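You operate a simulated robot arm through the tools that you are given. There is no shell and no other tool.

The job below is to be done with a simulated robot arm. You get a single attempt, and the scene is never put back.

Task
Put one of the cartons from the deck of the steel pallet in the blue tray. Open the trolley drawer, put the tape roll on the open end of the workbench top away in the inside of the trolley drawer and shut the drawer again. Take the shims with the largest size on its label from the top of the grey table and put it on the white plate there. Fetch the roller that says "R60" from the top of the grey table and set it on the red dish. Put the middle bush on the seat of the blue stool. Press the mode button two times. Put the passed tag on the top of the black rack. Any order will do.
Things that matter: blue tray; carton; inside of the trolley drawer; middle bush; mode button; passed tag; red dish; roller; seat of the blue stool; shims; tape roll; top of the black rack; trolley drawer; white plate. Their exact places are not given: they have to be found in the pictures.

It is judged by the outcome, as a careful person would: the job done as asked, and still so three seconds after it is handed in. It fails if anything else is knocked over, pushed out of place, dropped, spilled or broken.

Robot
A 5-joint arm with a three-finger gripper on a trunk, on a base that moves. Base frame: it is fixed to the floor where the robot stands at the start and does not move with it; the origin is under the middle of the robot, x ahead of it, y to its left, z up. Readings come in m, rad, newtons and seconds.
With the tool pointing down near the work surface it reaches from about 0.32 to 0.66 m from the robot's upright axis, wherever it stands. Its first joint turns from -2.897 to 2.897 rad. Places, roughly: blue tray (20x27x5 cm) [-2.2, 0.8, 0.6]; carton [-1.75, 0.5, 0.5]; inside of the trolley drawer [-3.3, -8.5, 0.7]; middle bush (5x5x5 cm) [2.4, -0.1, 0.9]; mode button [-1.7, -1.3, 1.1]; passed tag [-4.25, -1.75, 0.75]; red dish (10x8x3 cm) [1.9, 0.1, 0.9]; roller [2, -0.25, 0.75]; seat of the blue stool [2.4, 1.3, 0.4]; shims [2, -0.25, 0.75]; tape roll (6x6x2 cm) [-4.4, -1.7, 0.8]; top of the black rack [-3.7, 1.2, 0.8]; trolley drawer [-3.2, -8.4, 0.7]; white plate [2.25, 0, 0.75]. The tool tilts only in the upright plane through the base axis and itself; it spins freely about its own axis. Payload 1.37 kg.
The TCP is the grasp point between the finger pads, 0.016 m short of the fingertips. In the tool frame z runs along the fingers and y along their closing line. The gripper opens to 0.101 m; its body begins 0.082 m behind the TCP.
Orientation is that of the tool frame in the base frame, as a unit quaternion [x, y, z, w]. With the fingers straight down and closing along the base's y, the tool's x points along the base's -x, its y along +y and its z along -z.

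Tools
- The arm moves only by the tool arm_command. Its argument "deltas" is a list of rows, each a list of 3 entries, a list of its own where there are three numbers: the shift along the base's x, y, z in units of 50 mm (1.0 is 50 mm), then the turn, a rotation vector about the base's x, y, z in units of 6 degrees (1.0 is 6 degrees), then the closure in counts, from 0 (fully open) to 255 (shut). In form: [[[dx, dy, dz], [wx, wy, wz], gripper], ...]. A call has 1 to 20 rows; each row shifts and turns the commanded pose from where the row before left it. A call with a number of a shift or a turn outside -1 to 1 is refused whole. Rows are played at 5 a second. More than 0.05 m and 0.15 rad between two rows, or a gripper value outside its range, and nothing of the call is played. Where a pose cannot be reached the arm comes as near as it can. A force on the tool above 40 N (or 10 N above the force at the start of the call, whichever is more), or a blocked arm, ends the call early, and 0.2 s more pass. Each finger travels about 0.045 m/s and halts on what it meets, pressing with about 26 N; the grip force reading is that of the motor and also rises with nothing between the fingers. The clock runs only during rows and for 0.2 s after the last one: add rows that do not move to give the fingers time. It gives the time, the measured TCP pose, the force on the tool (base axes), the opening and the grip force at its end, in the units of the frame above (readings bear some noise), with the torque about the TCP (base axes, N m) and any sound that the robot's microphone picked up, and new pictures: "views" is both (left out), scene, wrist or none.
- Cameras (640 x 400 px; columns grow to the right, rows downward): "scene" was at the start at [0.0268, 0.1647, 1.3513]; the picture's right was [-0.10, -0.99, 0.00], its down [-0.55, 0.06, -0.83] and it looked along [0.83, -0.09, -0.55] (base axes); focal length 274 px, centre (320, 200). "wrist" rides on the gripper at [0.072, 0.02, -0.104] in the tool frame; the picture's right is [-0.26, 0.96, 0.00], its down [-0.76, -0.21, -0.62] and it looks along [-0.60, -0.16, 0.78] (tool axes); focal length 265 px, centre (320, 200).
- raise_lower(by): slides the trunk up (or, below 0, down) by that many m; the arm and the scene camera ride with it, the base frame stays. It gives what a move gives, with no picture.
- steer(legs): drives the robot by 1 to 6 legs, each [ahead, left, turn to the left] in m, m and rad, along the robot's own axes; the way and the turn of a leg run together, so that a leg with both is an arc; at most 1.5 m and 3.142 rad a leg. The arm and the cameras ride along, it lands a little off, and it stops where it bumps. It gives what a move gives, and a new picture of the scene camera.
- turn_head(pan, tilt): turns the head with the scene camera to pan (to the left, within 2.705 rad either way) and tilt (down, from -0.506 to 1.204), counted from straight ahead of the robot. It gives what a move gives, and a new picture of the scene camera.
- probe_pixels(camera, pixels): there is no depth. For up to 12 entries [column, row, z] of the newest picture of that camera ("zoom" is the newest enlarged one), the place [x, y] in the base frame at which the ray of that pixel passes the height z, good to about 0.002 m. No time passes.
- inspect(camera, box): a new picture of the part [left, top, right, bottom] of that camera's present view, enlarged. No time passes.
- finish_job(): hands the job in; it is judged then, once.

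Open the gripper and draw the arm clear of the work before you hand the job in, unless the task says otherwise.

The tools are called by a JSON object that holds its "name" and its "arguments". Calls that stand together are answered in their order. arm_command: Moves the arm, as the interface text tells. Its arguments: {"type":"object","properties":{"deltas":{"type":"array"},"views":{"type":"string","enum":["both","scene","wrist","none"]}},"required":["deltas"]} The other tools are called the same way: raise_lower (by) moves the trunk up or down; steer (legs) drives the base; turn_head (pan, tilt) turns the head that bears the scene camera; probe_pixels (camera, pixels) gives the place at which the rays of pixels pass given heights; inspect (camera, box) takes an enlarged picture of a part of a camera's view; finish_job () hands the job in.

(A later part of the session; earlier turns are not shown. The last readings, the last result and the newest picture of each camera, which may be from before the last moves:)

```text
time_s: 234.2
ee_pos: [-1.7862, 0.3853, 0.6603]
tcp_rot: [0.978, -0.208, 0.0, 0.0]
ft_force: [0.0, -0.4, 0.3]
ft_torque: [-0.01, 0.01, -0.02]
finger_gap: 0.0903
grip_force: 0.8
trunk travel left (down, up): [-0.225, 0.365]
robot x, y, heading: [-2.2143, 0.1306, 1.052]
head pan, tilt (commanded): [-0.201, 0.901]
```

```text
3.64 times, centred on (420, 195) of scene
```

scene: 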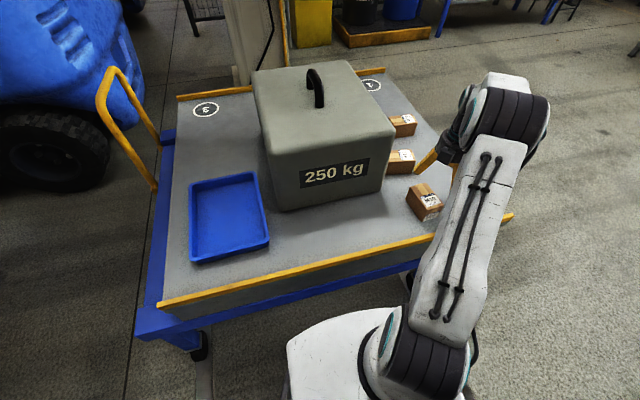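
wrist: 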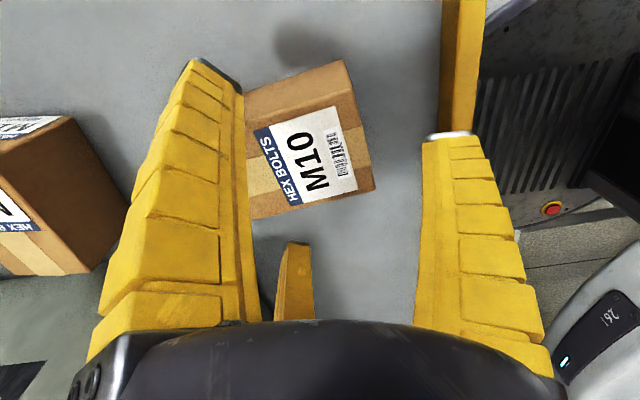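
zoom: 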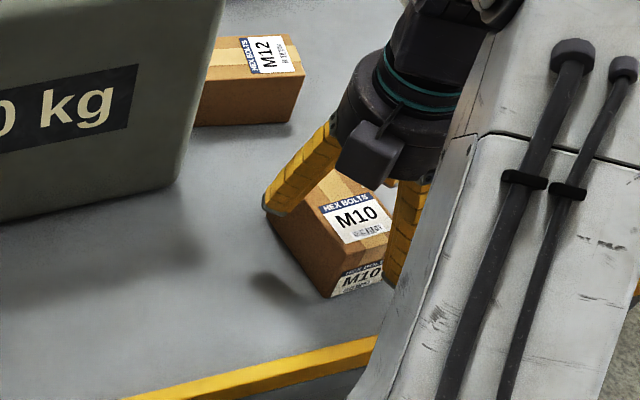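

Clearances are now balanced (about 5-7 mm each side). I descend the last 18 mm and close gently.

{"name": "arm_command", "arguments": {"deltas": [[[0, 0, -0.18], [0, 0, 0], 30], [[0, 0, -0.18], [0, 0, 0], 30], [[0, 0, 0], [0, 0, 0], 30]], "views": "wrist"}}

```text
time_s: 235.0
ee_pos: [-1.7859, 0.3859, 0.642]
tcp_rot: [0.978, -0.207, 0.001, 0.0]
ft_force: [0.0, 0.3, 0.4]
ft_torque: [0.01, -0.01, 0.0]
finger_gap: 0.0905
grip_force: 1.3
trunk travel left (down, up): [-0.225, 0.365]
robot x, y, heading: [-2.2152, 0.1299, 1.058]
head pan, tilt (commanded): [-0.201, 0.901]
```

wrist: 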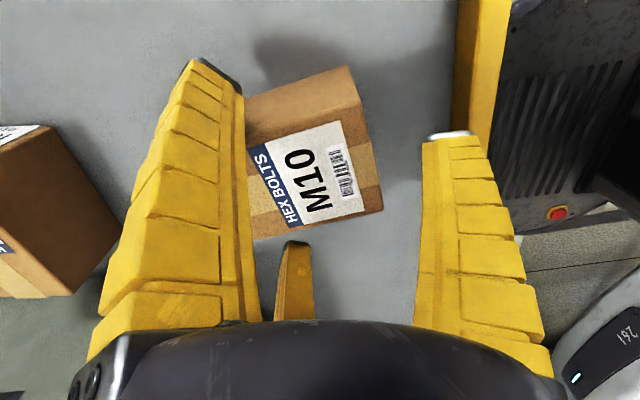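

No contact on the way down. I close the fingers on the carton's sides.

{"name": "arm_command", "arguments": {"deltas": [[[0, 0, 0], [0, 0, 0], 100], [[0, 0, 0], [0, 0, 0], 255], [[0, 0, 0], [0, 0, 0], 255], [[0, 0, 0], [0, 0, 0], 255], [[0, 0, 0], [0, 0, 0], 255], [[0, 0, 0], [0, 0, 0], 255], [[0, 0, 0], [0, 0, 0], 255]], "views": "wrist"}}

{"name": "inspect", "arguments": {"camera": "scene", "box": [360, 140, 480, 250]}}

```text
time_s: 236.6
ee_pos: [-1.786, 0.3861, 0.6436]
tcp_rot: [0.978, -0.208, 0.0, 0.0]
ft_force: [1.0, 1.7, 1.8]
ft_torque: [0.36, -0.21, -0.04]
finger_gap: 0.0667
grip_force: 26.5
trunk travel left (down, up): [-0.225, 0.365]
robot x, y, heading: [-2.2158, 0.1333, 1.049]
head pan, tilt (commanded): [-0.201, 0.901]
```

wrist: 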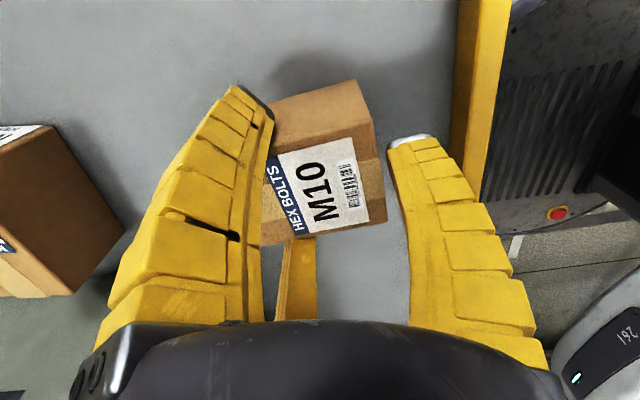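

```text
3.64 times, centred on (420, 195) of scene
```

zoom: 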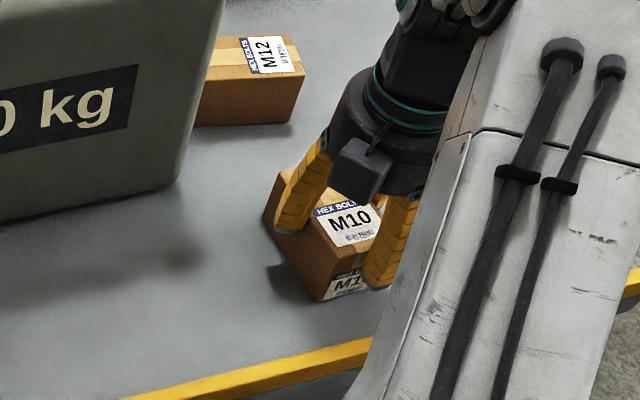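

Gripped at gap 0.067 with the thumb next to the end face. I lift slowly by 10 mm and check.

{"name": "arm_command", "arguments": {"deltas": [[[0, 0, 0.03], [0, 0, 0], 255], [[0, 0, 0.03], [0, 0, 0], 255], [[0, 0, 0.04], [0, 0, 0], 255], [[0, 0, 0.05], [0, 0, 0], 255], [[0, 0, 0.05], [0, 0, 0], 255], [[0, 0, 0], [0, 0, 0], 255]], "views": "wrist"}}

{"name": "inspect", "arguments": {"camera": "scene", "box": [360, 140, 480, 250]}}

```text
time_s: 238.0
ee_pos: [-1.7881, 0.3861, 0.6531]
tcp_rot: [0.978, -0.208, 0.0, 0.0]
ft_force: [-0.6, -0.8, -3.4]
ft_torque: [-0.06, 0.01, -0.04]
finger_gap: 0.0669
grip_force: 26.2
trunk travel left (down, up): [-0.225, 0.365]
robot x, y, heading: [-2.2152, 0.129, 1.055]
head pan, tilt (commanded): [-0.201, 0.901]
```

wrist: 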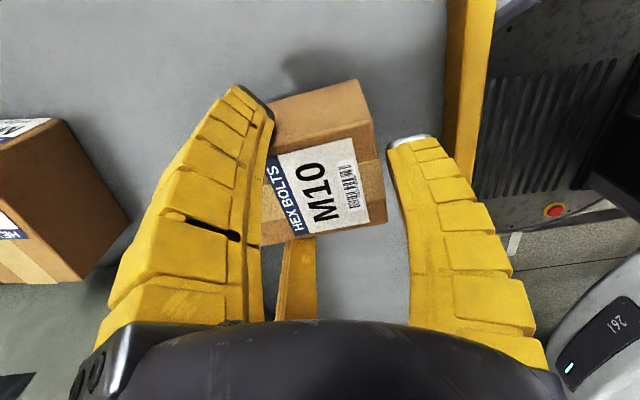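

```text
3.64 times, centred on (420, 195) of scene
```

zoom: 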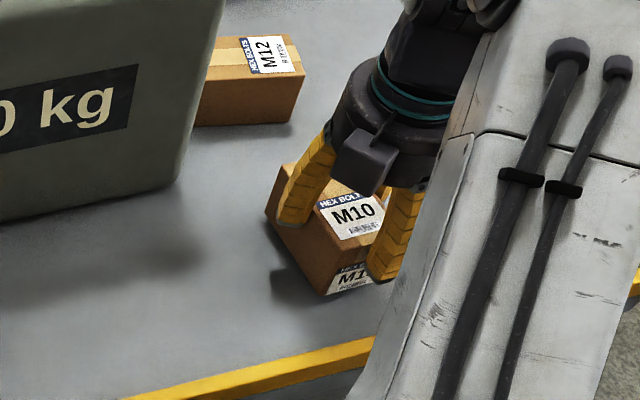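

Lifting works (3.4 N, gap steady). I raise to z 0.75 and probe the 250 kg box's front edge so the carton can be carried around it.

{"name": "arm_command", "arguments": {"deltas": [[[0, 0, 0.15], [0, 0, 0], 255], [[0, 0, 0.25], [0, 0, 0], 255], [[0, 0, 0.3], [0, 0, 0], 255], [[0, 0, 0.35], [0, 0, 0], 255], [[0, 0, 0.35], [0, 0, 0], 255], [[0, 0, 0.35], [0, 0, 0], 255], [[0, 0, 0.2], [0, 0, 0], 255], [[0, 0, 0], [0, 0, 0], 255]], "views": "scene"}}

{"name": "probe_pixels", "arguments": {"camera": "scene", "pixels": [[283, 212, 0.6], [379, 191, 0.6], [276, 155, 0.85], [397, 127, 0.85], [253, 75, 0.85], [352, 62, 0.85], [318, 70, 0.95]]}}

```text
time_s: 239.8
ee_pos: [-1.7876, 0.3836, 0.7506]
tcp_rot: [0.978, -0.208, -0.001, 0.0]
ft_force: [0.9, -0.3, -3.5]
ft_torque: [-0.06, -0.01, 0.04]
finger_gap: 0.0668
grip_force: 25.9
trunk travel left (down, up): [-0.225, 0.365]
robot x, y, heading: [-2.2123, 0.1288, 1.051]
head pan, tilt (commanded): [-0.201, 0.901]
```

scene: 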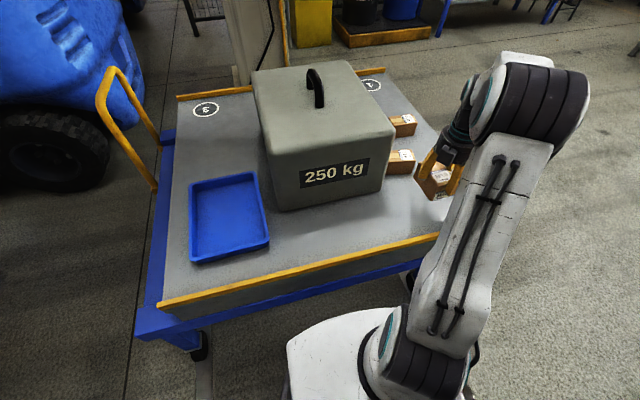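

```text
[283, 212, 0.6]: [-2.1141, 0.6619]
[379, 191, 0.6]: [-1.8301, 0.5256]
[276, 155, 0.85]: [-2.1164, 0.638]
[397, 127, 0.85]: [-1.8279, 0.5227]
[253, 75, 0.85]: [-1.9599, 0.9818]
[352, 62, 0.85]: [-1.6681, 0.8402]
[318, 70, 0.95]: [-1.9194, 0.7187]
```

The 250 kg box's front face runs from [-2.115, 0.65] to [-1.829, 0.524], top at 0.85. I carry the carton around it, staying close to the robot, to above the tray.

{"name": "arm_command", "arguments": {"deltas": [[[-0.812, -0.118, 0], [0, 0, 0], 255], [[-0.812, -0.118, 0], [0, 0, 0], 255], [[-0.812, -0.118, 0], [0, 0, 0], 255], [[-0.812, -0.118, 0], [0, 0, 0], 255], [[-0.771, 0.4, 0], [0, 0, 0], 255], [[-0.771, 0.4, 0], [0, 0, 0], 255], [[-0.771, 0.4, 0], [0, 0, 0], 255], [[-0.771, 0.4, 0], [0, 0, 0], 255], [[-0.771, 0.4, 0], [0, 0, 0], 255], [[-0.771, 0.4, 0], [0, 0, 0], 255], [[-0.771, 0.4, 0], [0, 0, 0], 255], [[-0.24, 0.882, 0], [0, 0, 0], 255], [[-0.24, 0.882, 0], [0, 0, 0], 255], [[-0.24, 0.882, 0], [0, 0, 0], 255], [[-0.24, 0.882, 0], [0, 0, 0], 255], [[-0.24, 0.882, 0], [0, 0, 0], 255], [[0, 0, 0], [0, 0, 0], 255]], "views": "both"}}

```text
time_s: 243.4
ee_pos: [-2.2835, 0.7233, 0.7473]
tcp_rot: [0.978, -0.209, 0.001, 0.001]
ft_force: [-0.6, 0.0, -3.3]
ft_torque: [-0.1, 0.04, -0.02]
finger_gap: 0.0669
grip_force: 25.7
trunk travel left (down, up): [-0.225, 0.365]
robot x, y, heading: [-2.2141, 0.1286, 1.051]
head pan, tilt (commanded): [-0.201, 0.901]
```

scene: 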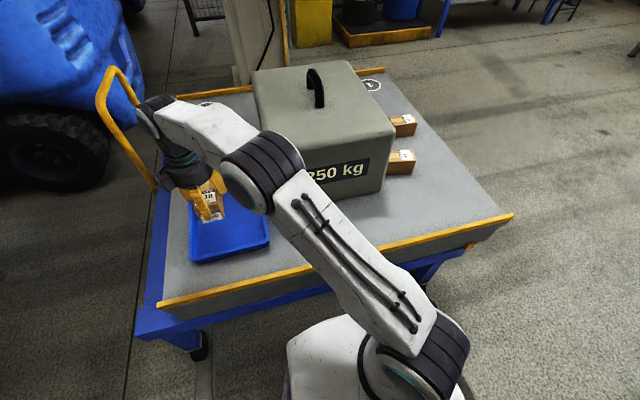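
wrist: 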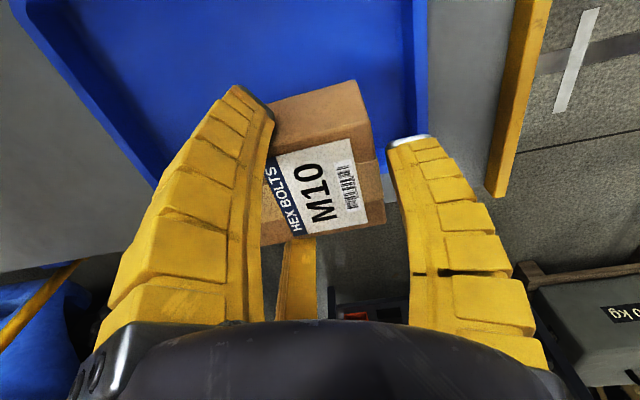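

I probe the tray's walls in the wrist view to verify the landing spot: left wall around (200, 190), near wall around (425, 80).

{"name": "probe_pixels", "arguments": {"camera": "wrist", "pixels": [[155, 186, 0.64], [427, 50, 0.64], [427, 130, 0.64], [60, 90, 0.64], [320, 94, 0.6], [320, 110, 0.62]]}}

{"name": "inspect", "arguments": {"camera": "wrist", "box": [100, 0, 480, 240]}}

```text
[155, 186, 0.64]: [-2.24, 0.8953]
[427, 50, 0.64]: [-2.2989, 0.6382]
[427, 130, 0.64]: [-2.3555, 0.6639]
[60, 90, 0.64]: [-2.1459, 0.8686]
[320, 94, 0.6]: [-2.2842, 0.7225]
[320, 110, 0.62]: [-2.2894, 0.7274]
```

```text
1.67 times, centred on (290, 120) of wrist
```

zoom: 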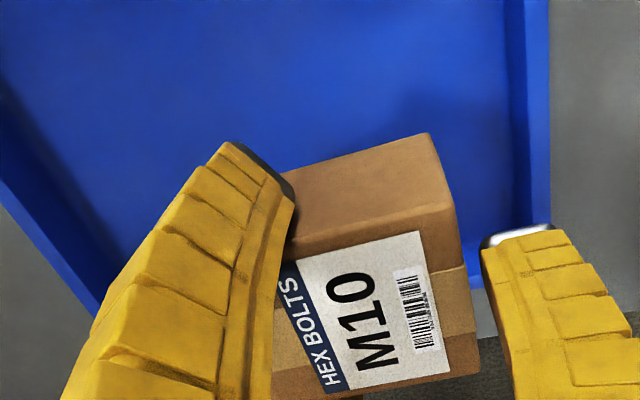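

The near wall is 84 mm and the left wall about 72 mm from the TCP axis, so the carton will fit; I shift 10 mm toward the middle and lower to z 0.662.

{"name": "arm_command", "arguments": {"deltas": [[[0.18, -0.08, 0], [0, 0, 0], 255], [[0, 0, -0.35], [0, 0, 0], 255], [[0, 0, -0.4], [0, 0, 0], 255], [[0, 0, -0.4], [0, 0, 0], 255], [[0, 0, -0.4], [0, 0, 0], 255], [[0, 0, -0.15], [0, 0, 0], 255], [[0, 0, 0], [0, 0, 0], 255]], "views": "both"}}

{"name": "inspect", "arguments": {"camera": "scene", "box": [160, 130, 300, 280]}}

```text
time_s: 245.0
ee_pos: [-2.2724, 0.7175, 0.6659]
tcp_rot: [0.978, -0.208, 0.0, -0.001]
ft_force: [0.0, 0.0, -3.8]
ft_torque: [-0.07, 0.05, -0.01]
finger_gap: 0.0669
grip_force: 25.4
trunk travel left (down, up): [-0.225, 0.365]
robot x, y, heading: [-2.2129, 0.1288, 1.055]
head pan, tilt (commanded): [-0.201, 0.901]
```

scene: 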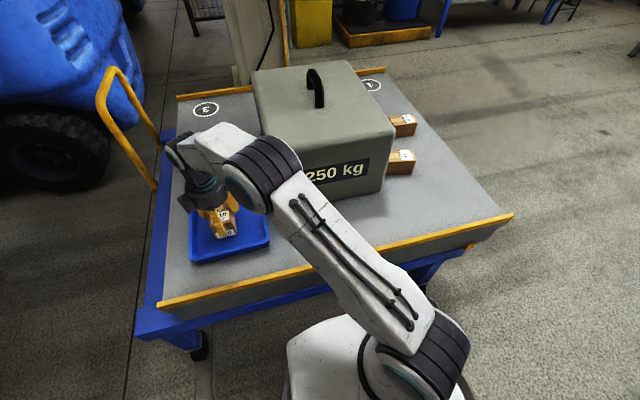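
wrist: 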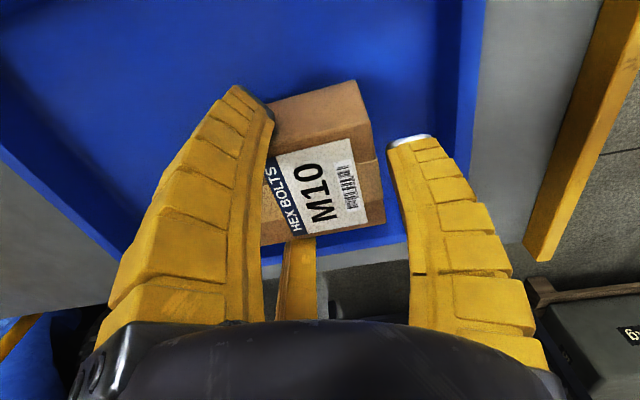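

```text
2.67 times, centred on (230, 205) of scene
```

zoom: 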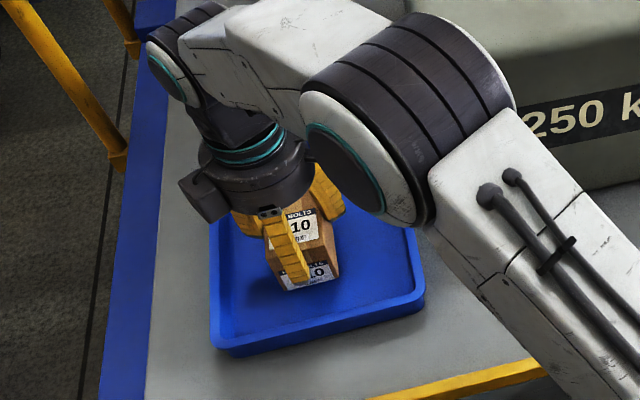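

The carton hangs well inside the tray. I lower in small steps until it touches the floor of the tray.

{"name": "arm_command", "arguments": {"deltas": [[[0, 0, -0.05], [0, 0, 0], 255], [[0, 0, -0.05], [0, 0, 0], 255], [[0, 0, -0.05], [0, 0, 0], 255], [[0, 0, -0.03], [0, 0, 0], 255], [[0, 0, 0], [0, 0, 0], 255]], "views": "none"}}

{"name": "arm_command", "arguments": {"deltas": [[[0, 0, -0.03], [0, 0, 0], 255], [[0, 0, -0.03], [0, 0, 0], 255], [[0, 0, -0.03], [0, 0, 0], 255], [[0, 0, 0], [0, 0, 0], 255]], "views": "none"}}

```text
time_s: 246.2
ee_pos: [-2.2716, 0.718, 0.6576]
tcp_rot: [0.978, -0.208, 0.0, 0.0]
ft_force: [0.5, 0.3, -3.7]
ft_torque: [-0.08, 0.05, 0.01]
finger_gap: 0.0668
grip_force: 25.9
trunk travel left (down, up): [-0.225, 0.365]
robot x, y, heading: [-2.2156, 0.1347, 1.049]
head pan, tilt (commanded): [-0.201, 0.901]
```

```text
time_s: 247.2
ee_pos: [-2.2714, 0.7183, 0.6523]
tcp_rot: [0.978, -0.207, 0.0, 0.0]
ft_force: [-0.7, -0.7, -4.3]
ft_torque: [-0.06, 0.05, -0.01]
finger_gap: 0.0668
grip_force: 25.9
trunk travel left (down, up): [-0.225, 0.365]
robot x, y, heading: [-2.2143, 0.1318, 1.047]
head pan, tilt (commanded): [-0.201, 0.901]
```

{"name": "arm_command", "arguments": {"deltas": [[[0, 0, -0.03], [0, 0, 0], 255], [[0, 0, -0.03], [0, 0, 0], 255], [[0, 0, 0], [0, 0, 0], 255]], "views": "none"}}

```text
time_s: 248.0
ee_pos: [-2.2707, 0.7171, 0.6488]
tcp_rot: [0.978, -0.208, 0.0, 0.0]
ft_force: [-0.4, -0.6, -3.6]
ft_torque: [-0.04, 0.0, 0.0]
finger_gap: 0.0667
grip_force: 26.0
trunk travel left (down, up): [-0.225, 0.365]
robot x, y, heading: [-2.2127, 0.13, 1.053]
head pan, tilt (commanded): [-0.201, 0.901]
```

Still hanging at 0.649. I go on with 1 mm steps.

{"name": "arm_command", "arguments": {"deltas": [[[0, 0, -0.02], [0, 0, 0], 255], [[0, 0, -0.02], [0, 0, 0], 255], [[0, 0, -0.02], [0, 0, 0], 255], [[0, 0, 0], [0, 0, 0], 255]], "views": "none"}}

```text
time_s: 249.0
ee_pos: [-2.2719, 0.717, 0.6478]
tcp_rot: [0.978, -0.208, 0.0, -0.002]
ft_force: [-0.8, -1.5, 7.6]
ft_torque: [0.51, -0.32, -0.01]
finger_gap: 0.0666
grip_force: 26.5
trunk travel left (down, up): [-0.225, 0.365]
robot x, y, heading: [-2.2129, 0.1289, 1.055]
head pan, tilt (commanded): [-0.201, 0.901]
```

Contact (+7.6 N): the carton stands on the tray floor. I open partly to free it, then rise.

{"name": "arm_command", "arguments": {"deltas": [[[0, 0, 0.02], [0, 0, 0], 60], [[0, 0, 0], [0, 0, 0], 45], [[0, 0, 0], [0, 0, 0], 40], [[0, 0, 0], [0, 0, 0], 40], [[0, 0, 0.2], [0, 0, 0], 40], [[0, 0, 0.5], [0, 0, 0], 40], [[0, 0, 0.9], [0, 0, 0], 0], [[0, 0, 0.9], [0, 0, 0], 0]], "views": "both"}}

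```text
time_s: 250.8
ee_pos: [-2.2717, 0.7151, 0.7756]
tcp_rot: [0.978, -0.208, 0.0, 0.001]
ft_force: [-0.1, -0.9, 0.5]
ft_torque: [0.02, 0.04, -0.02]
finger_gap: 0.1005
grip_force: 0.1
trunk travel left (down, up): [-0.225, 0.365]
robot x, y, heading: [-2.2129, 0.1309, 1.056]
head pan, tilt (commanded): [-0.201, 0.901]
```

scene: 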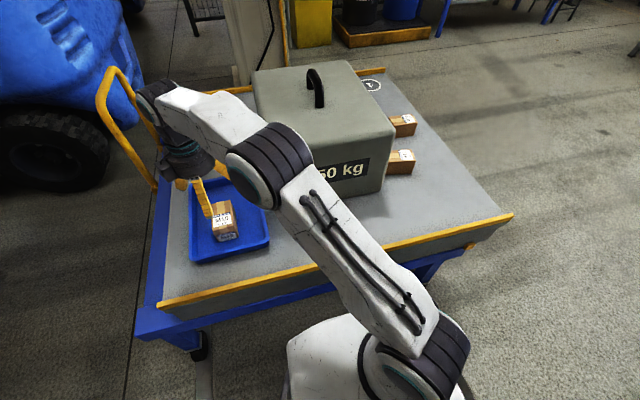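
wrist: 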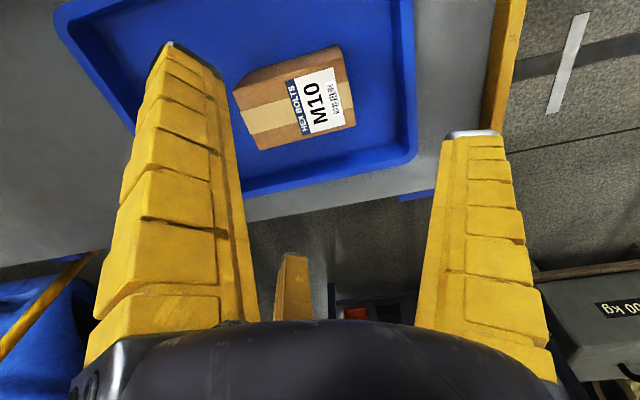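

The carton sits in the blue tray. I withdraw the arm, raise the trunk and turn back along the lane to look at the region beyond the forks.

{"name": "arm_command", "arguments": {"deltas": [[[0.1, -0.95, 0], [0, 0, 0], 0], [[0.1, -0.95, 0], [0, 0, 0], 0], [[0.1, -0.95, 0], [0, 0, 0], 0]], "views": "none"}}

{"name": "raise_lower", "arguments": {"by": 0.3}}

{"name": "steer", "arguments": {"legs": [[0, 0, 1.62], [0.7, 0, 0]]}}

{"name": "turn_head", "arguments": {"pan": 0.9, "tilt": 0.4}}

```text
time_s: 251.6
ee_pos: [-2.2555, 0.5733, 0.7748]
tcp_rot: [0.978, -0.209, 0.0, 0.0]
ft_force: [-0.4, 0.1, 0.4]
ft_torque: [-0.04, 0.02, 0.01]
finger_gap: 0.1006
grip_force: 0.1
trunk travel left (down, up): [-0.225, 0.365]
robot x, y, heading: [-2.2203, 0.128, 1.054]
head pan, tilt (commanded): [-0.201, 0.901]
```

```text
time_s: 254.6
ee_pos: [-2.2563, 0.5742, 1.0748]
tcp_rot: [0.978, -0.208, 0.0, 0.0]
ft_force: [1.0, -0.5, -0.5]
ft_torque: [-0.01, 0.03, 0.01]
finger_gap: 0.1006
grip_force: 0.1
trunk travel left (down, up): [-0.525, 0.065]
robot x, y, heading: [-2.2154, 0.127, 1.054]
head pan, tilt (commanded): [-0.201, 0.901]
```

```text
time_s: 262.5
ee_pos: [-3.2995, 0.3412, 1.0749]
tcp_rot: [0.813, 0.582, 0.0, 0.0]
ft_force: [0.0, 0.9, 0.0]
ft_torque: [0.03, -0.02, 0.01]
finger_gap: 0.1004
grip_force: 0.0
trunk travel left (down, up): [-0.525, 0.065]
robot x, y, heading: [-2.8651, 0.423, 2.714]
head pan, tilt (commanded): [-0.201, 0.901]
```

scene: 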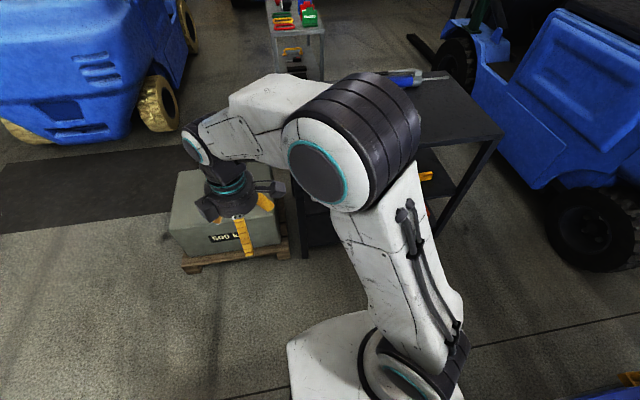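

```text
time_s: 263.8
ee_pos: [-3.3, 0.3417, 1.0755]
tcp_rot: [0.812, 0.583, 0.0, -0.001]
ft_force: [-0.4, 0.0, -1.1]
ft_torque: [-0.03, 0.03, -0.02]
finger_gap: 0.1009
grip_force: 0.0
trunk travel left (down, up): [-0.525, 0.065]
robot x, y, heading: [-2.8626, 0.4249, 2.715]
head pan, tilt (commanded): [0.901, 0.4]
```

scene: 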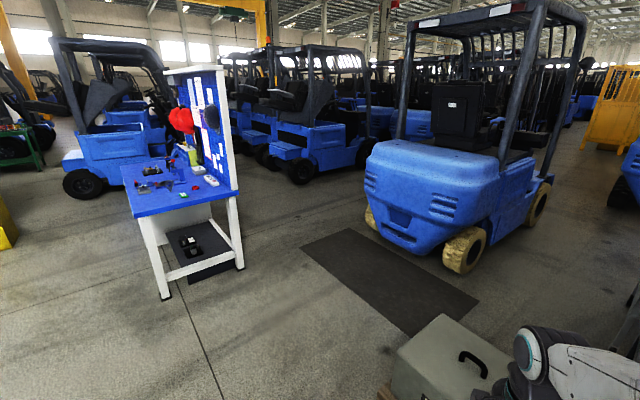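

The white-framed workbench with a blue top is at left (185, 180). I look further left, toward the forklift's far side.

{"name": "turn_head", "arguments": {"pan": 1.8, "tilt": 0.35}}

{"name": "turn_head", "arguments": {"pan": 2.4, "tilt": 0.4}}

```text
time_s: 265.0
ee_pos: [-3.299, 0.3415, 1.0755]
tcp_rot: [0.812, 0.583, 0.001, -0.001]
ft_force: [0.1, -0.4, -0.8]
ft_torque: [-0.02, 0.01, -0.02]
finger_gap: 0.1006
grip_force: 0.1
trunk travel left (down, up): [-0.525, 0.065]
robot x, y, heading: [-2.8614, 0.4184, 2.712]
head pan, tilt (commanded): [1.799, 0.351]
```

scene: 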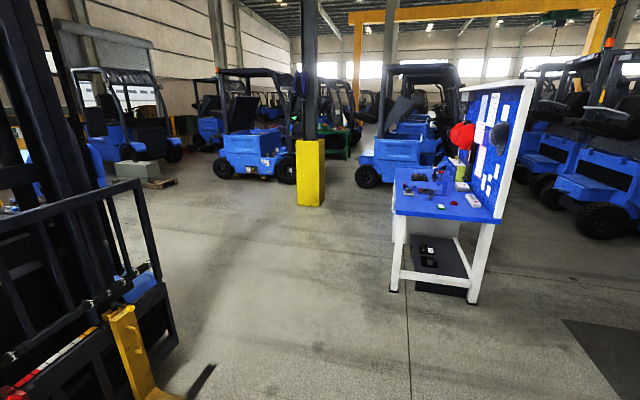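

```text
time_s: 266.0
ee_pos: [-3.3004, 0.3413, 1.075]
tcp_rot: [0.812, 0.583, 0.001, -0.001]
ft_force: [0.2, 0.3, 0.2]
ft_torque: [0.01, -0.01, -0.01]
finger_gap: 0.1007
grip_force: 0.0
trunk travel left (down, up): [-0.525, 0.065]
robot x, y, heading: [-2.8623, 0.4224, 2.715]
head pan, tilt (commanded): [2.4, 0.4]
```

scene: 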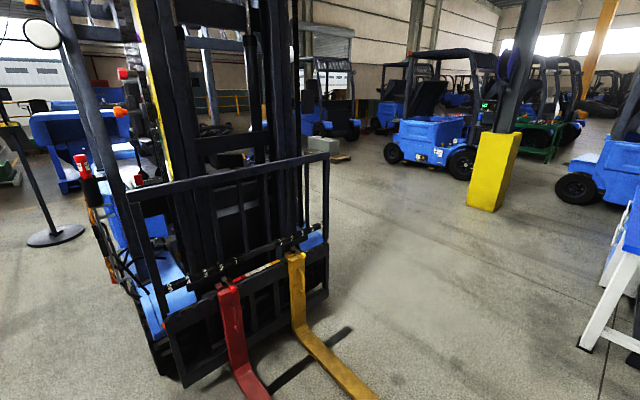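

There is free floor beyond the forks and along the forklift's far side. I drive around the fork tips toward the forklift's other side in steps.

{"name": "steer", "arguments": {"legs": [[0.2, 0.5, 0], [0.0, 0.6, 0]]}}

{"name": "turn_head", "arguments": {"pan": 1.4, "tilt": 0.7}}

```text
time_s: 272.1
ee_pos: [-3.9325, -0.5598, 1.0756]
tcp_rot: [0.813, 0.583, 0.0, 0.0]
ft_force: [0.1, -0.4, -0.9]
ft_torque: [0.07, -0.05, 0.04]
finger_gap: 0.1006
grip_force: 0.1
trunk travel left (down, up): [-0.525, 0.065]
robot x, y, heading: [-3.4948, -0.4776, 2.716]
head pan, tilt (commanded): [2.4, 0.4]
```

scene: 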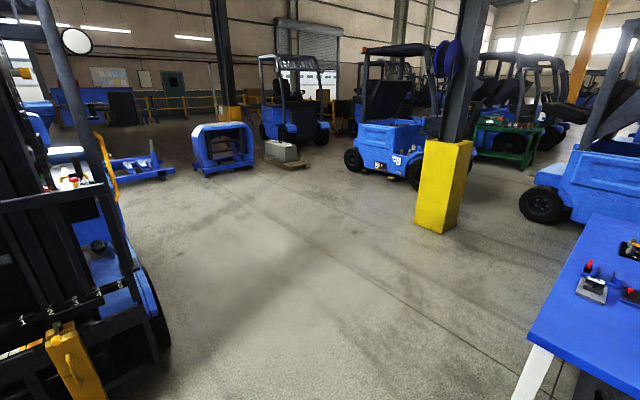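

```text
time_s: 273.3
ee_pos: [-3.933, -0.5599, 1.0762]
tcp_rot: [0.812, 0.583, 0.0, 0.001]
ft_force: [0.5, -0.2, 1.0]
ft_torque: [0.01, 0.0, 0.0]
finger_gap: 0.1002
grip_force: 0.1
trunk travel left (down, up): [-0.525, 0.065]
robot x, y, heading: [-3.4926, -0.4773, 2.716]
head pan, tilt (commanded): [1.4, 0.7]
```

scene: 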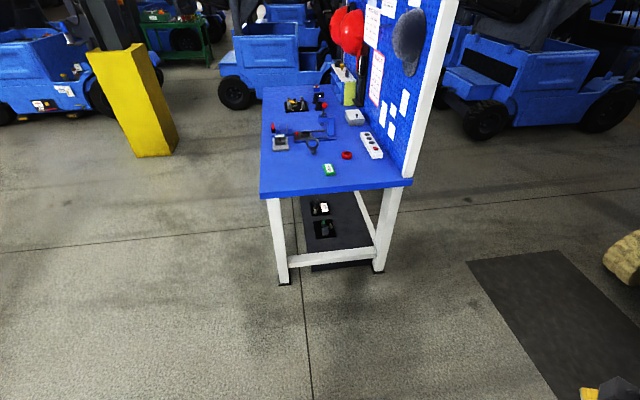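

The workbench top is in view: a small green item at (329, 169) and a red ring at (347, 155) near its open end. I enlarge it.

{"name": "inspect", "arguments": {"camera": "scene", "box": [250, 80, 420, 200]}}

{"name": "inspect", "arguments": {"camera": "scene", "box": [310, 140, 370, 185]}}

```text
3.33 times, centred on (335, 140) of scene
```

zoom: 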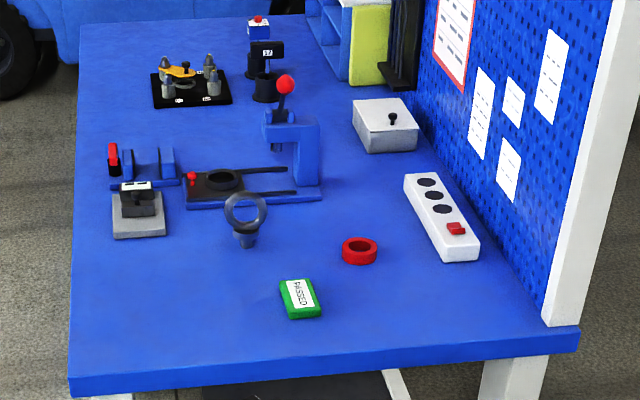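

```text
8.89 times, centred on (340, 162) of scene
```

zoom: 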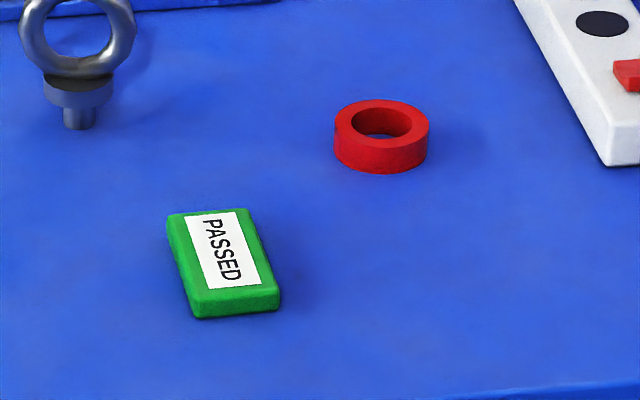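

The green PASSED tag and the red tape roll are both at the near (open) end. I drive to about 0.5 m from that end and turn to face it.

{"name": "steer", "arguments": {"legs": [[0.309, 0.7, 0], [0, 0, 1.53]]}}

{"name": "turn_head", "arguments": {"pan": 0.0, "tilt": 0.9}}

```text
time_s: 281.2
ee_pos: [-4.0013, -1.4376, 1.0747]
tcp_rot: [0.176, 0.984, 0.0, 0.001]
ft_force: [0.3, 0.2, -0.8]
ft_torque: [-0.01, 0.0, 0.0]
finger_gap: 0.1008
grip_force: 0.1
trunk travel left (down, up): [-0.525, 0.065]
robot x, y, heading: [-4.0704, -1.0, -2.025]
head pan, tilt (commanded): [1.4, 0.7]
```

scene: 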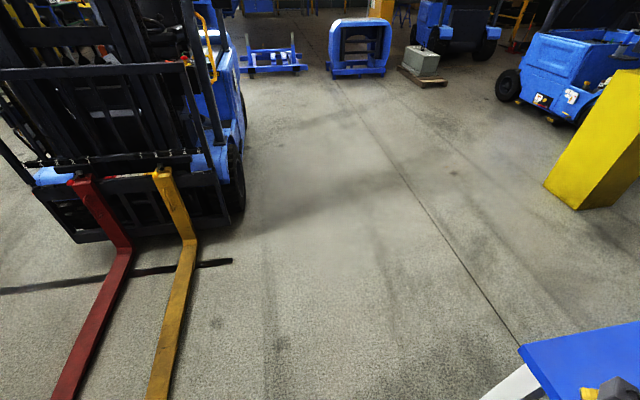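

```text
time_s: 282.8
ee_pos: [-4.002, -1.4381, 1.0751]
tcp_rot: [0.176, 0.984, 0.0, 0.0]
ft_force: [0.1, 0.0, 0.0]
ft_torque: [-0.02, -0.02, 0.02]
finger_gap: 0.1004
grip_force: 0.1
trunk travel left (down, up): [-0.525, 0.065]
robot x, y, heading: [-4.0703, -0.9955, -2.022]
head pan, tilt (commanded): [0.0, 0.901]
```

scene: 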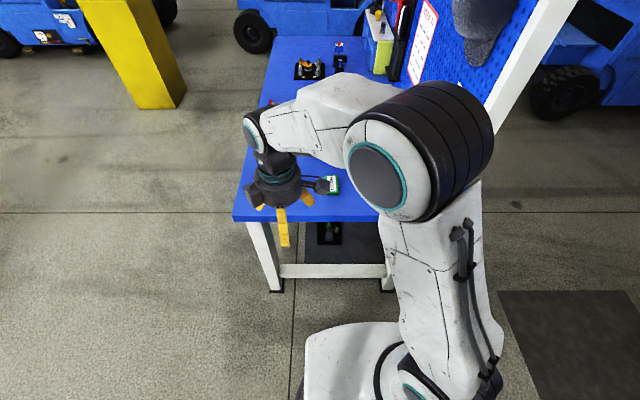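

The arm blocks the view. I back up a little and swing the arm to the right side to look at the bench end.

{"name": "steer", "arguments": {"legs": [[-0.2, 0, 0]]}}

{"name": "arm_command", "arguments": {"deltas": [[[-0.92, 0.28, 0], [0, 0, 0], 0], [[-0.92, 0.28, 0], [0, 0, 0], 0], [[-0.92, 0.28, 0], [0, 0, 0], 0], [[-0.92, 0.28, 0], [0, 0, 0], 0], [[-0.92, 0.28, 0], [0, 0, 0], 0], [[-0.92, 0.28, 0], [0, 0, 0], 0], [[-0.92, 0.28, 0], [0, 0, 0], 0], [[-0.92, 0.28, 0], [0, 0, 0], 0], [[-0.4, 0.8, 0], [0, 0, 0], 0], [[-0.4, 0.8, 0], [0, 0, 0], 0], [[-0.4, 0.8, 0], [0, 0, 0], 0], [[-0.4, 0.8, 0], [0, 0, 0], 0], [[-0.4, 0.8, 0], [0, 0, 0], 0], [[-0.4, 0.8, 0], [0, 0, 0], 0], [[-0.4, 0.8, 0], [0, 0, 0], 0]], "views": "scene"}}

```text
time_s: 284.4
ee_pos: [-3.9148, -1.2587, 1.0763]
tcp_rot: [0.176, 0.984, 0.0, 0.0]
ft_force: [0.1, -0.6, -0.3]
ft_torque: [-0.01, 0.0, -0.01]
finger_gap: 0.1008
grip_force: 0.0
trunk travel left (down, up): [-0.525, 0.065]
robot x, y, heading: [-3.9839, -0.8214, -2.02]
head pan, tilt (commanded): [0.0, 0.901]
```

scene: 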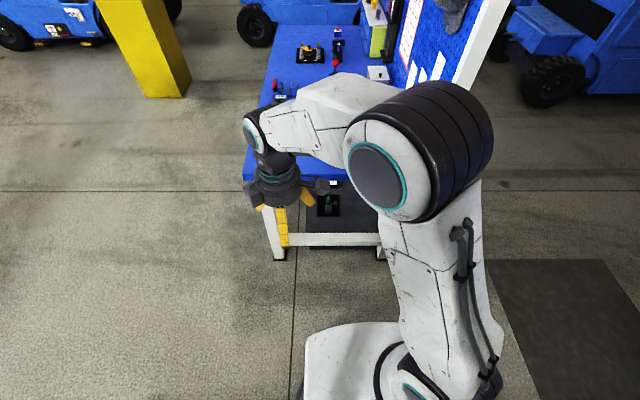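

```text
time_s: 287.6
ee_pos: [-4.4235, -0.8637, 1.075]
tcp_rot: [0.176, 0.984, 0.0, -0.001]
ft_force: [0.0, 0.0, 0.3]
ft_torque: [0.01, 0.02, 0.0]
finger_gap: 0.1007
grip_force: 0.1
trunk travel left (down, up): [-0.525, 0.065]
robot x, y, heading: [-3.9834, -0.8236, -2.025]
head pan, tilt (commanded): [0.0, 0.901]
```

scene: 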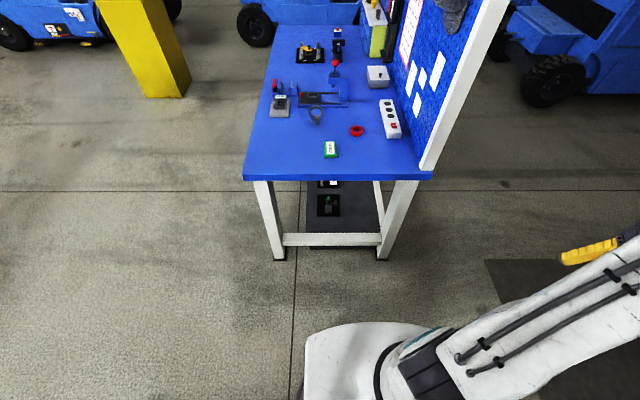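

Clear view now. I probe the bench's near corners at candidate heights with its feet, and the tag and tape positions.

{"name": "probe_pixels", "arguments": {"camera": "scene", "pixels": [[243, 177, 0.75], [243, 177, 0.8], [243, 177, 0.85], [432, 174, 0.75], [432, 174, 0.8], [432, 174, 0.85], [280, 260, 0], [383, 259, 0], [330, 150, 0.8], [357, 132, 0.8], [330, 150, 0.75], [357, 132, 0.75]]}}

{"name": "inspect", "arguments": {"camera": "scene", "box": [300, 110, 410, 175]}}

```text
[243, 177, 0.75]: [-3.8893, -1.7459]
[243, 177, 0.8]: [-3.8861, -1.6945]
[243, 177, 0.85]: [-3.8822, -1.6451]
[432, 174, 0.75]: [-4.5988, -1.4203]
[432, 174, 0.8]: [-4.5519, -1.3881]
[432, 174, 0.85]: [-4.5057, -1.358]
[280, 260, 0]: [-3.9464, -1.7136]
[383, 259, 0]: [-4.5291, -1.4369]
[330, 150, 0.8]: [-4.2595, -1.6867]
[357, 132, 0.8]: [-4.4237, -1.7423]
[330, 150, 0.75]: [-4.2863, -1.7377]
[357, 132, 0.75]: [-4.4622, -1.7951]
```

```text
5.82 times, centred on (355, 142) of scene
```

zoom: 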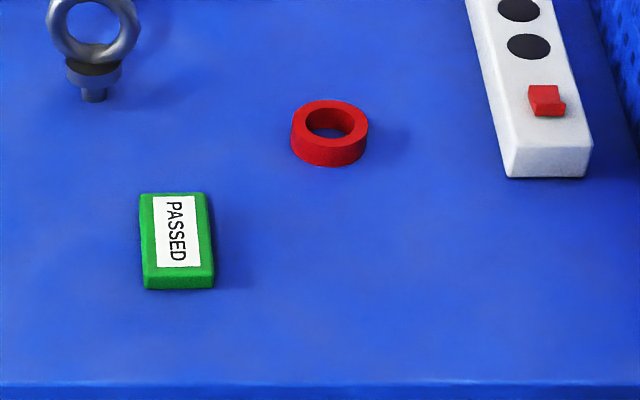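

Bench top is at z ≈ 0.80; the tag is at about [-4.26, -1.69] and the tape at [-4.42, -1.74]. I swing the hand to the front here, then drive 0.42 m ahead.

{"name": "arm_command", "arguments": {"deltas": [[[0.54, -0.809, 0], [0, 0, 0], 0], [[0.54, -0.809, 0], [0, 0, 0], 0], [[0.54, -0.809, 0], [0, 0, 0], 0], [[0.54, -0.809, 0], [0, 0, 0], 0], [[0.54, -0.809, 0], [0, 0, 0], 0], [[0.54, -0.809, 0], [0, 0, 0], 0], [[0.54, -0.809, 0], [0, 0, 0], 0], [[0.54, -0.809, 0], [0, 0, 0], 0], [[0.54, -0.809, 0], [0, 0, 0], 0]], "views": "none"}}

{"name": "steer", "arguments": {"legs": [[0.42, 0, 0]]}}

{"name": "arm_command", "arguments": {"deltas": [[[0, 0, 0], [0, 0, 0], 0]], "views": "wrist"}}

```text
time_s: 289.6
ee_pos: [-4.1799, -1.2319, 1.0765]
tcp_rot: [0.176, 0.984, 0.001, -0.001]
ft_force: [0.4, 0.3, -0.7]
ft_torque: [0.01, 0.04, -0.01]
finger_gap: 0.1007
grip_force: 0.1
trunk travel left (down, up): [-0.525, 0.065]
robot x, y, heading: [-3.9853, -0.8176, -2.026]
head pan, tilt (commanded): [0.0, 0.901]
```

```text
time_s: 292.1
ee_pos: [-4.3659, -1.6085, 1.077]
tcp_rot: [0.178, 0.984, 0.0, 0.0]
ft_force: [-0.4, 0.9, 0.9]
ft_torque: [0.0, -0.02, 0.01]
finger_gap: 0.1005
grip_force: 0.0
trunk travel left (down, up): [-0.525, 0.065]
robot x, y, heading: [-4.1705, -1.199, -2.033]
head pan, tilt (commanded): [0.0, 0.901]
```

scene: 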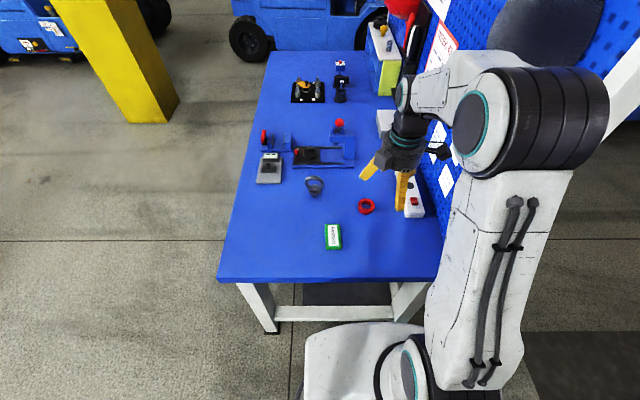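

```text
time_s: 292.5
ee_pos: [-4.3659, -1.6088, 1.0782]
tcp_rot: [0.177, 0.984, 0.0, 0.0]
ft_force: [-0.3, -0.2, 0.9]
ft_torque: [-0.01, 0.01, 0.01]
finger_gap: 0.1005
grip_force: 0.1
trunk travel left (down, up): [-0.525, 0.065]
robot x, y, heading: [-4.1682, -1.1967, -2.027]
head pan, tilt (commanded): [0.0, 0.901]
```

wrist: 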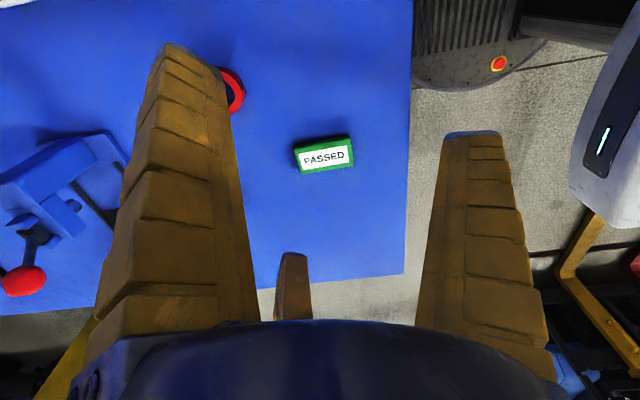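

The tag is seen in both cameras (scene (333, 236), wrist (325, 155)). I enlarge both to triangulate.

{"name": "inspect", "arguments": {"camera": "wrist", "box": [280, 120, 370, 190]}}

{"name": "inspect", "arguments": {"camera": "scene", "box": [310, 190, 400, 260]}}

```text
5.71 times, centred on (325, 155) of wrist
```

zoom: 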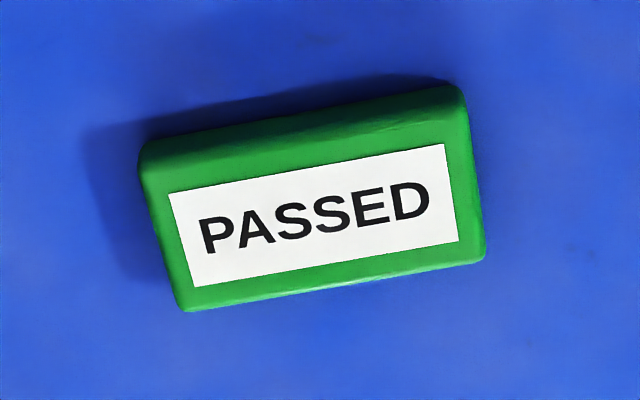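

```text
5.71 times, centred on (355, 225) of scene
```

zoom: 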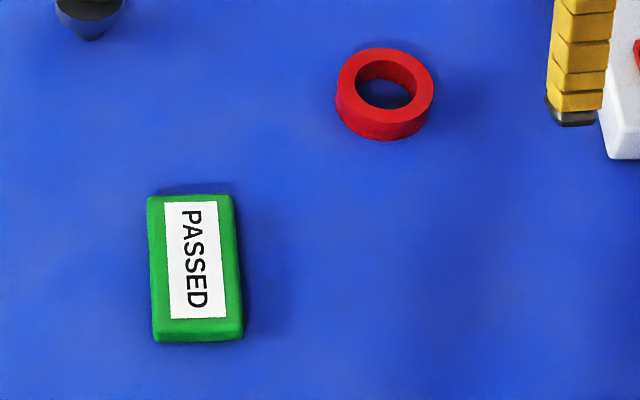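

I probe the label corners in both views at two heights to fix the tag's height.

{"name": "probe_pixels", "arguments": {"camera": "wrist", "pixels": [[298.4, 154.2, 0.8], [346.8, 145, 0.8], [303.2, 170.3, 0.8], [349.2, 162, 0.8], [298.4, 154.2, 0.84], [346.8, 145, 0.84], [303.2, 170.3, 0.84], [349.2, 162, 0.84]]}}

{"name": "probe_pixels", "arguments": {"camera": "scene", "pixels": [[337, 225, 0.8], [338.6, 245.5, 0.8], [327.9, 225.6, 0.8], [328.8, 245.9, 0.8], [337, 225, 0.84], [338.6, 245.5, 0.84], [327.9, 225.6, 0.84], [328.8, 245.9, 0.84]]}}

```text
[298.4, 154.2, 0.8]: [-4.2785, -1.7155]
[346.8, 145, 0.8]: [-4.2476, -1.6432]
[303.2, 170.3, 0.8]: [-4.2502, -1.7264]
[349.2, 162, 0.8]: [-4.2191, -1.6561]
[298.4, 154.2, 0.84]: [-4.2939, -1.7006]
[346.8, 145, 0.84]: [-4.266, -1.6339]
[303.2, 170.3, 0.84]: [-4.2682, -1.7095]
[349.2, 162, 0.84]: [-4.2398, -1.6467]
```

```text
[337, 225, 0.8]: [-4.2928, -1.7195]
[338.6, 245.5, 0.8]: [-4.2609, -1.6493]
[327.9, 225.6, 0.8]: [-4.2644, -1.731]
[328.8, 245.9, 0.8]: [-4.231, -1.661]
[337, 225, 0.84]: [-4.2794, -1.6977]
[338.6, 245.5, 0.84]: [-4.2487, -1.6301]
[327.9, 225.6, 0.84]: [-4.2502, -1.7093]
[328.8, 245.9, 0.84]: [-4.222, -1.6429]
```

The tag top is at z 0.82, about 50 x 90 x 18 mm, centre [-4.257, -1.680], axis 66.4°. I move the TCP to [-4.2506, -1.665] for a pinch across the 50 mm and descend to 0.87.

{"name": "arm_command", "arguments": {"deltas": [[[0.769, -0.374, 0], [0, 0, -0.178], 0], [[0.769, -0.374, 0], [0, 0, -0.178], 0], [[0.769, -0.374, 0], [0, 0, -0.178], 0], [[0, 0, -0.8], [0, 0, 0], 0], [[0, 0, -0.9], [0, 0, 0], 0], [[0, 0, -0.9], [0, 0, 0], 0], [[0, 0, -0.9], [0, 0, 0], 0], [[0, 0, -0.6], [0, 0, 0], 0], [[0, 0, 0], [0, 0, 0], 0]], "views": "both"}}

```text
time_s: 294.5
ee_pos: [-4.2486, -1.6652, 0.8708]
tcp_rot: [0.205, 0.979, 0.0, 0.0]
ft_force: [0.2, 0.3, -0.3]
ft_torque: [-0.03, -0.02, -0.01]
finger_gap: 0.1007
grip_force: 0.0
trunk travel left (down, up): [-0.525, 0.065]
robot x, y, heading: [-4.1676, -1.1969, -2.026]
head pan, tilt (commanded): [0.0, 0.901]
```

scene: 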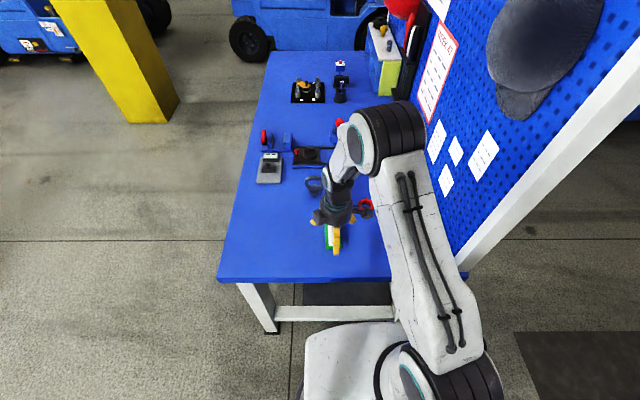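
wrist: 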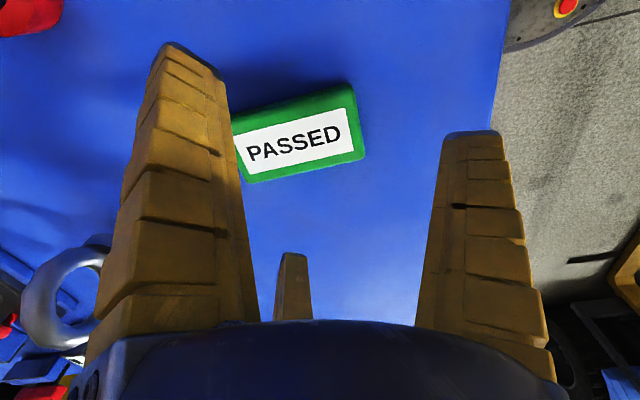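

The tag is where computed (label at (297, 148)). I narrow the fingers to about 70 mm and descend to z 0.828, checking force.

{"name": "arm_command", "arguments": {"deltas": [[[0, 0, -0.3], [0, 0, 0], 60], [[0, 0, -0.3], [0, 0, 0], 80], [[0, 0, -0.2], [0, 0, 0], 80], [[0, 0, -0.06], [0, 0, 0], 80], [[0, 0, 0], [0, 0, 0], 80]], "views": "wrist"}}

```text
time_s: 295.7
ee_pos: [-4.2504, -1.6651, 0.8293]
tcp_rot: [0.204, 0.979, -0.001, -0.001]
ft_force: [0.9, 0.7, -0.3]
ft_torque: [-0.01, 0.0, -0.02]
finger_gap: 0.0723
grip_force: 2.2
trunk travel left (down, up): [-0.525, 0.065]
robot x, y, heading: [-4.168, -1.1978, -2.029]
head pan, tilt (commanded): [0.0, 0.901]
```

wrist: 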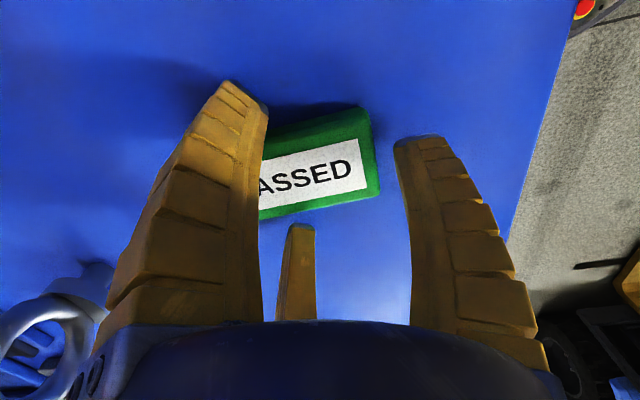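

Good alignment. I lower in 1 mm steps to feel the bench top.

{"name": "arm_command", "arguments": {"deltas": [[[0, 0, -0.03], [0, 0, 0], 80], [[0, 0, -0.03], [0, 0, 0], 80], [[0, 0, -0.03], [0, 0, 0], 80], [[0, 0, -0.02], [0, 0, 0], 80], [[0, 0, 0], [0, 0, 0], 80]], "views": "none"}}

```text
time_s: 296.9
ee_pos: [-4.2499, -1.6641, 0.8235]
tcp_rot: [0.205, 0.979, 0.0, 0.0]
ft_force: [-1.6, -0.2, 0.0]
ft_torque: [-0.05, 0.03, -0.03]
finger_gap: 0.0719
grip_force: 2.4
trunk travel left (down, up): [-0.525, 0.065]
robot x, y, heading: [-4.167, -1.1979, -2.023]
head pan, tilt (commanded): [0.0, 0.901]
```

{"name": "arm_command", "arguments": {"deltas": [[[0, 0, -0.02], [0, 0, 0], 80], [[0, 0, -0.02], [0, 0, 0], 80], [[0, 0, -0.02], [0, 0, 0], 80], [[0, 0, 0], [0, 0, 0], 80]], "views": "none"}}

```text
time_s: 297.9
ee_pos: [-4.2498, -1.6648, 0.8218]
tcp_rot: [0.205, 0.979, 0.0, 0.001]
ft_force: [0.1, 0.0, 0.7]
ft_torque: [0.03, 0.01, -0.01]
finger_gap: 0.0724
grip_force: 2.3
trunk travel left (down, up): [-0.525, 0.065]
robot x, y, heading: [-4.166, -1.1941, -2.023]
head pan, tilt (commanded): [0.0, 0.901]
```

{"name": "arm_command", "arguments": {"deltas": [[[0, 0, -0.02], [0, 0, 0], 80], [[0, 0, -0.02], [0, 0, 0], 80], [[0, 0, 0], [0, 0, 0], 80]], "views": "none"}}

```text
time_s: 298.7
ee_pos: [-4.2497, -1.6648, 0.8184]
tcp_rot: [0.204, 0.979, 0.0, 0.0]
ft_force: [0.0, 0.0, -0.3]
ft_torque: [0.02, -0.02, 0.02]
finger_gap: 0.072
grip_force: 2.3
trunk travel left (down, up): [-0.525, 0.065]
robot x, y, heading: [-4.1683, -1.1992, -2.023]
head pan, tilt (commanded): [0.0, 0.901]
```

No contact at 0.8185 but the fingers already overlap the tag's full side. I close here.

{"name": "arm_command", "arguments": {"deltas": [[[0, 0, 0], [0, 0, 0], 255], [[0, 0, 0], [0, 0, 0], 255], [[0, 0, 0], [0, 0, 0], 255], [[0, 0, 0], [0, 0, 0], 255], [[0, 0, 0], [0, 0, 0], 255], [[0, 0, 0], [0, 0, 0], 255]], "views": "wrist"}}

```text
time_s: 300.1
ee_pos: [-4.2499, -1.6646, 0.8187]
tcp_rot: [0.205, 0.979, 0.0, 0.001]
ft_force: [0.2, -1.5, 4.7]
ft_torque: [0.12, -0.06, -0.03]
finger_gap: 0.0568
grip_force: 25.9
trunk travel left (down, up): [-0.525, 0.065]
robot x, y, heading: [-4.1674, -1.1942, -2.027]
head pan, tilt (commanded): [0.0, 0.901]
```

wrist: 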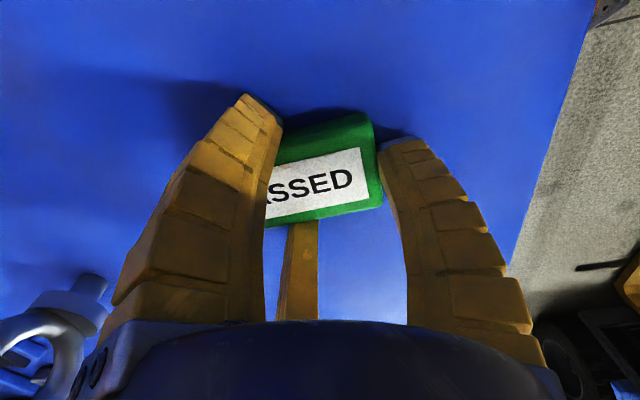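

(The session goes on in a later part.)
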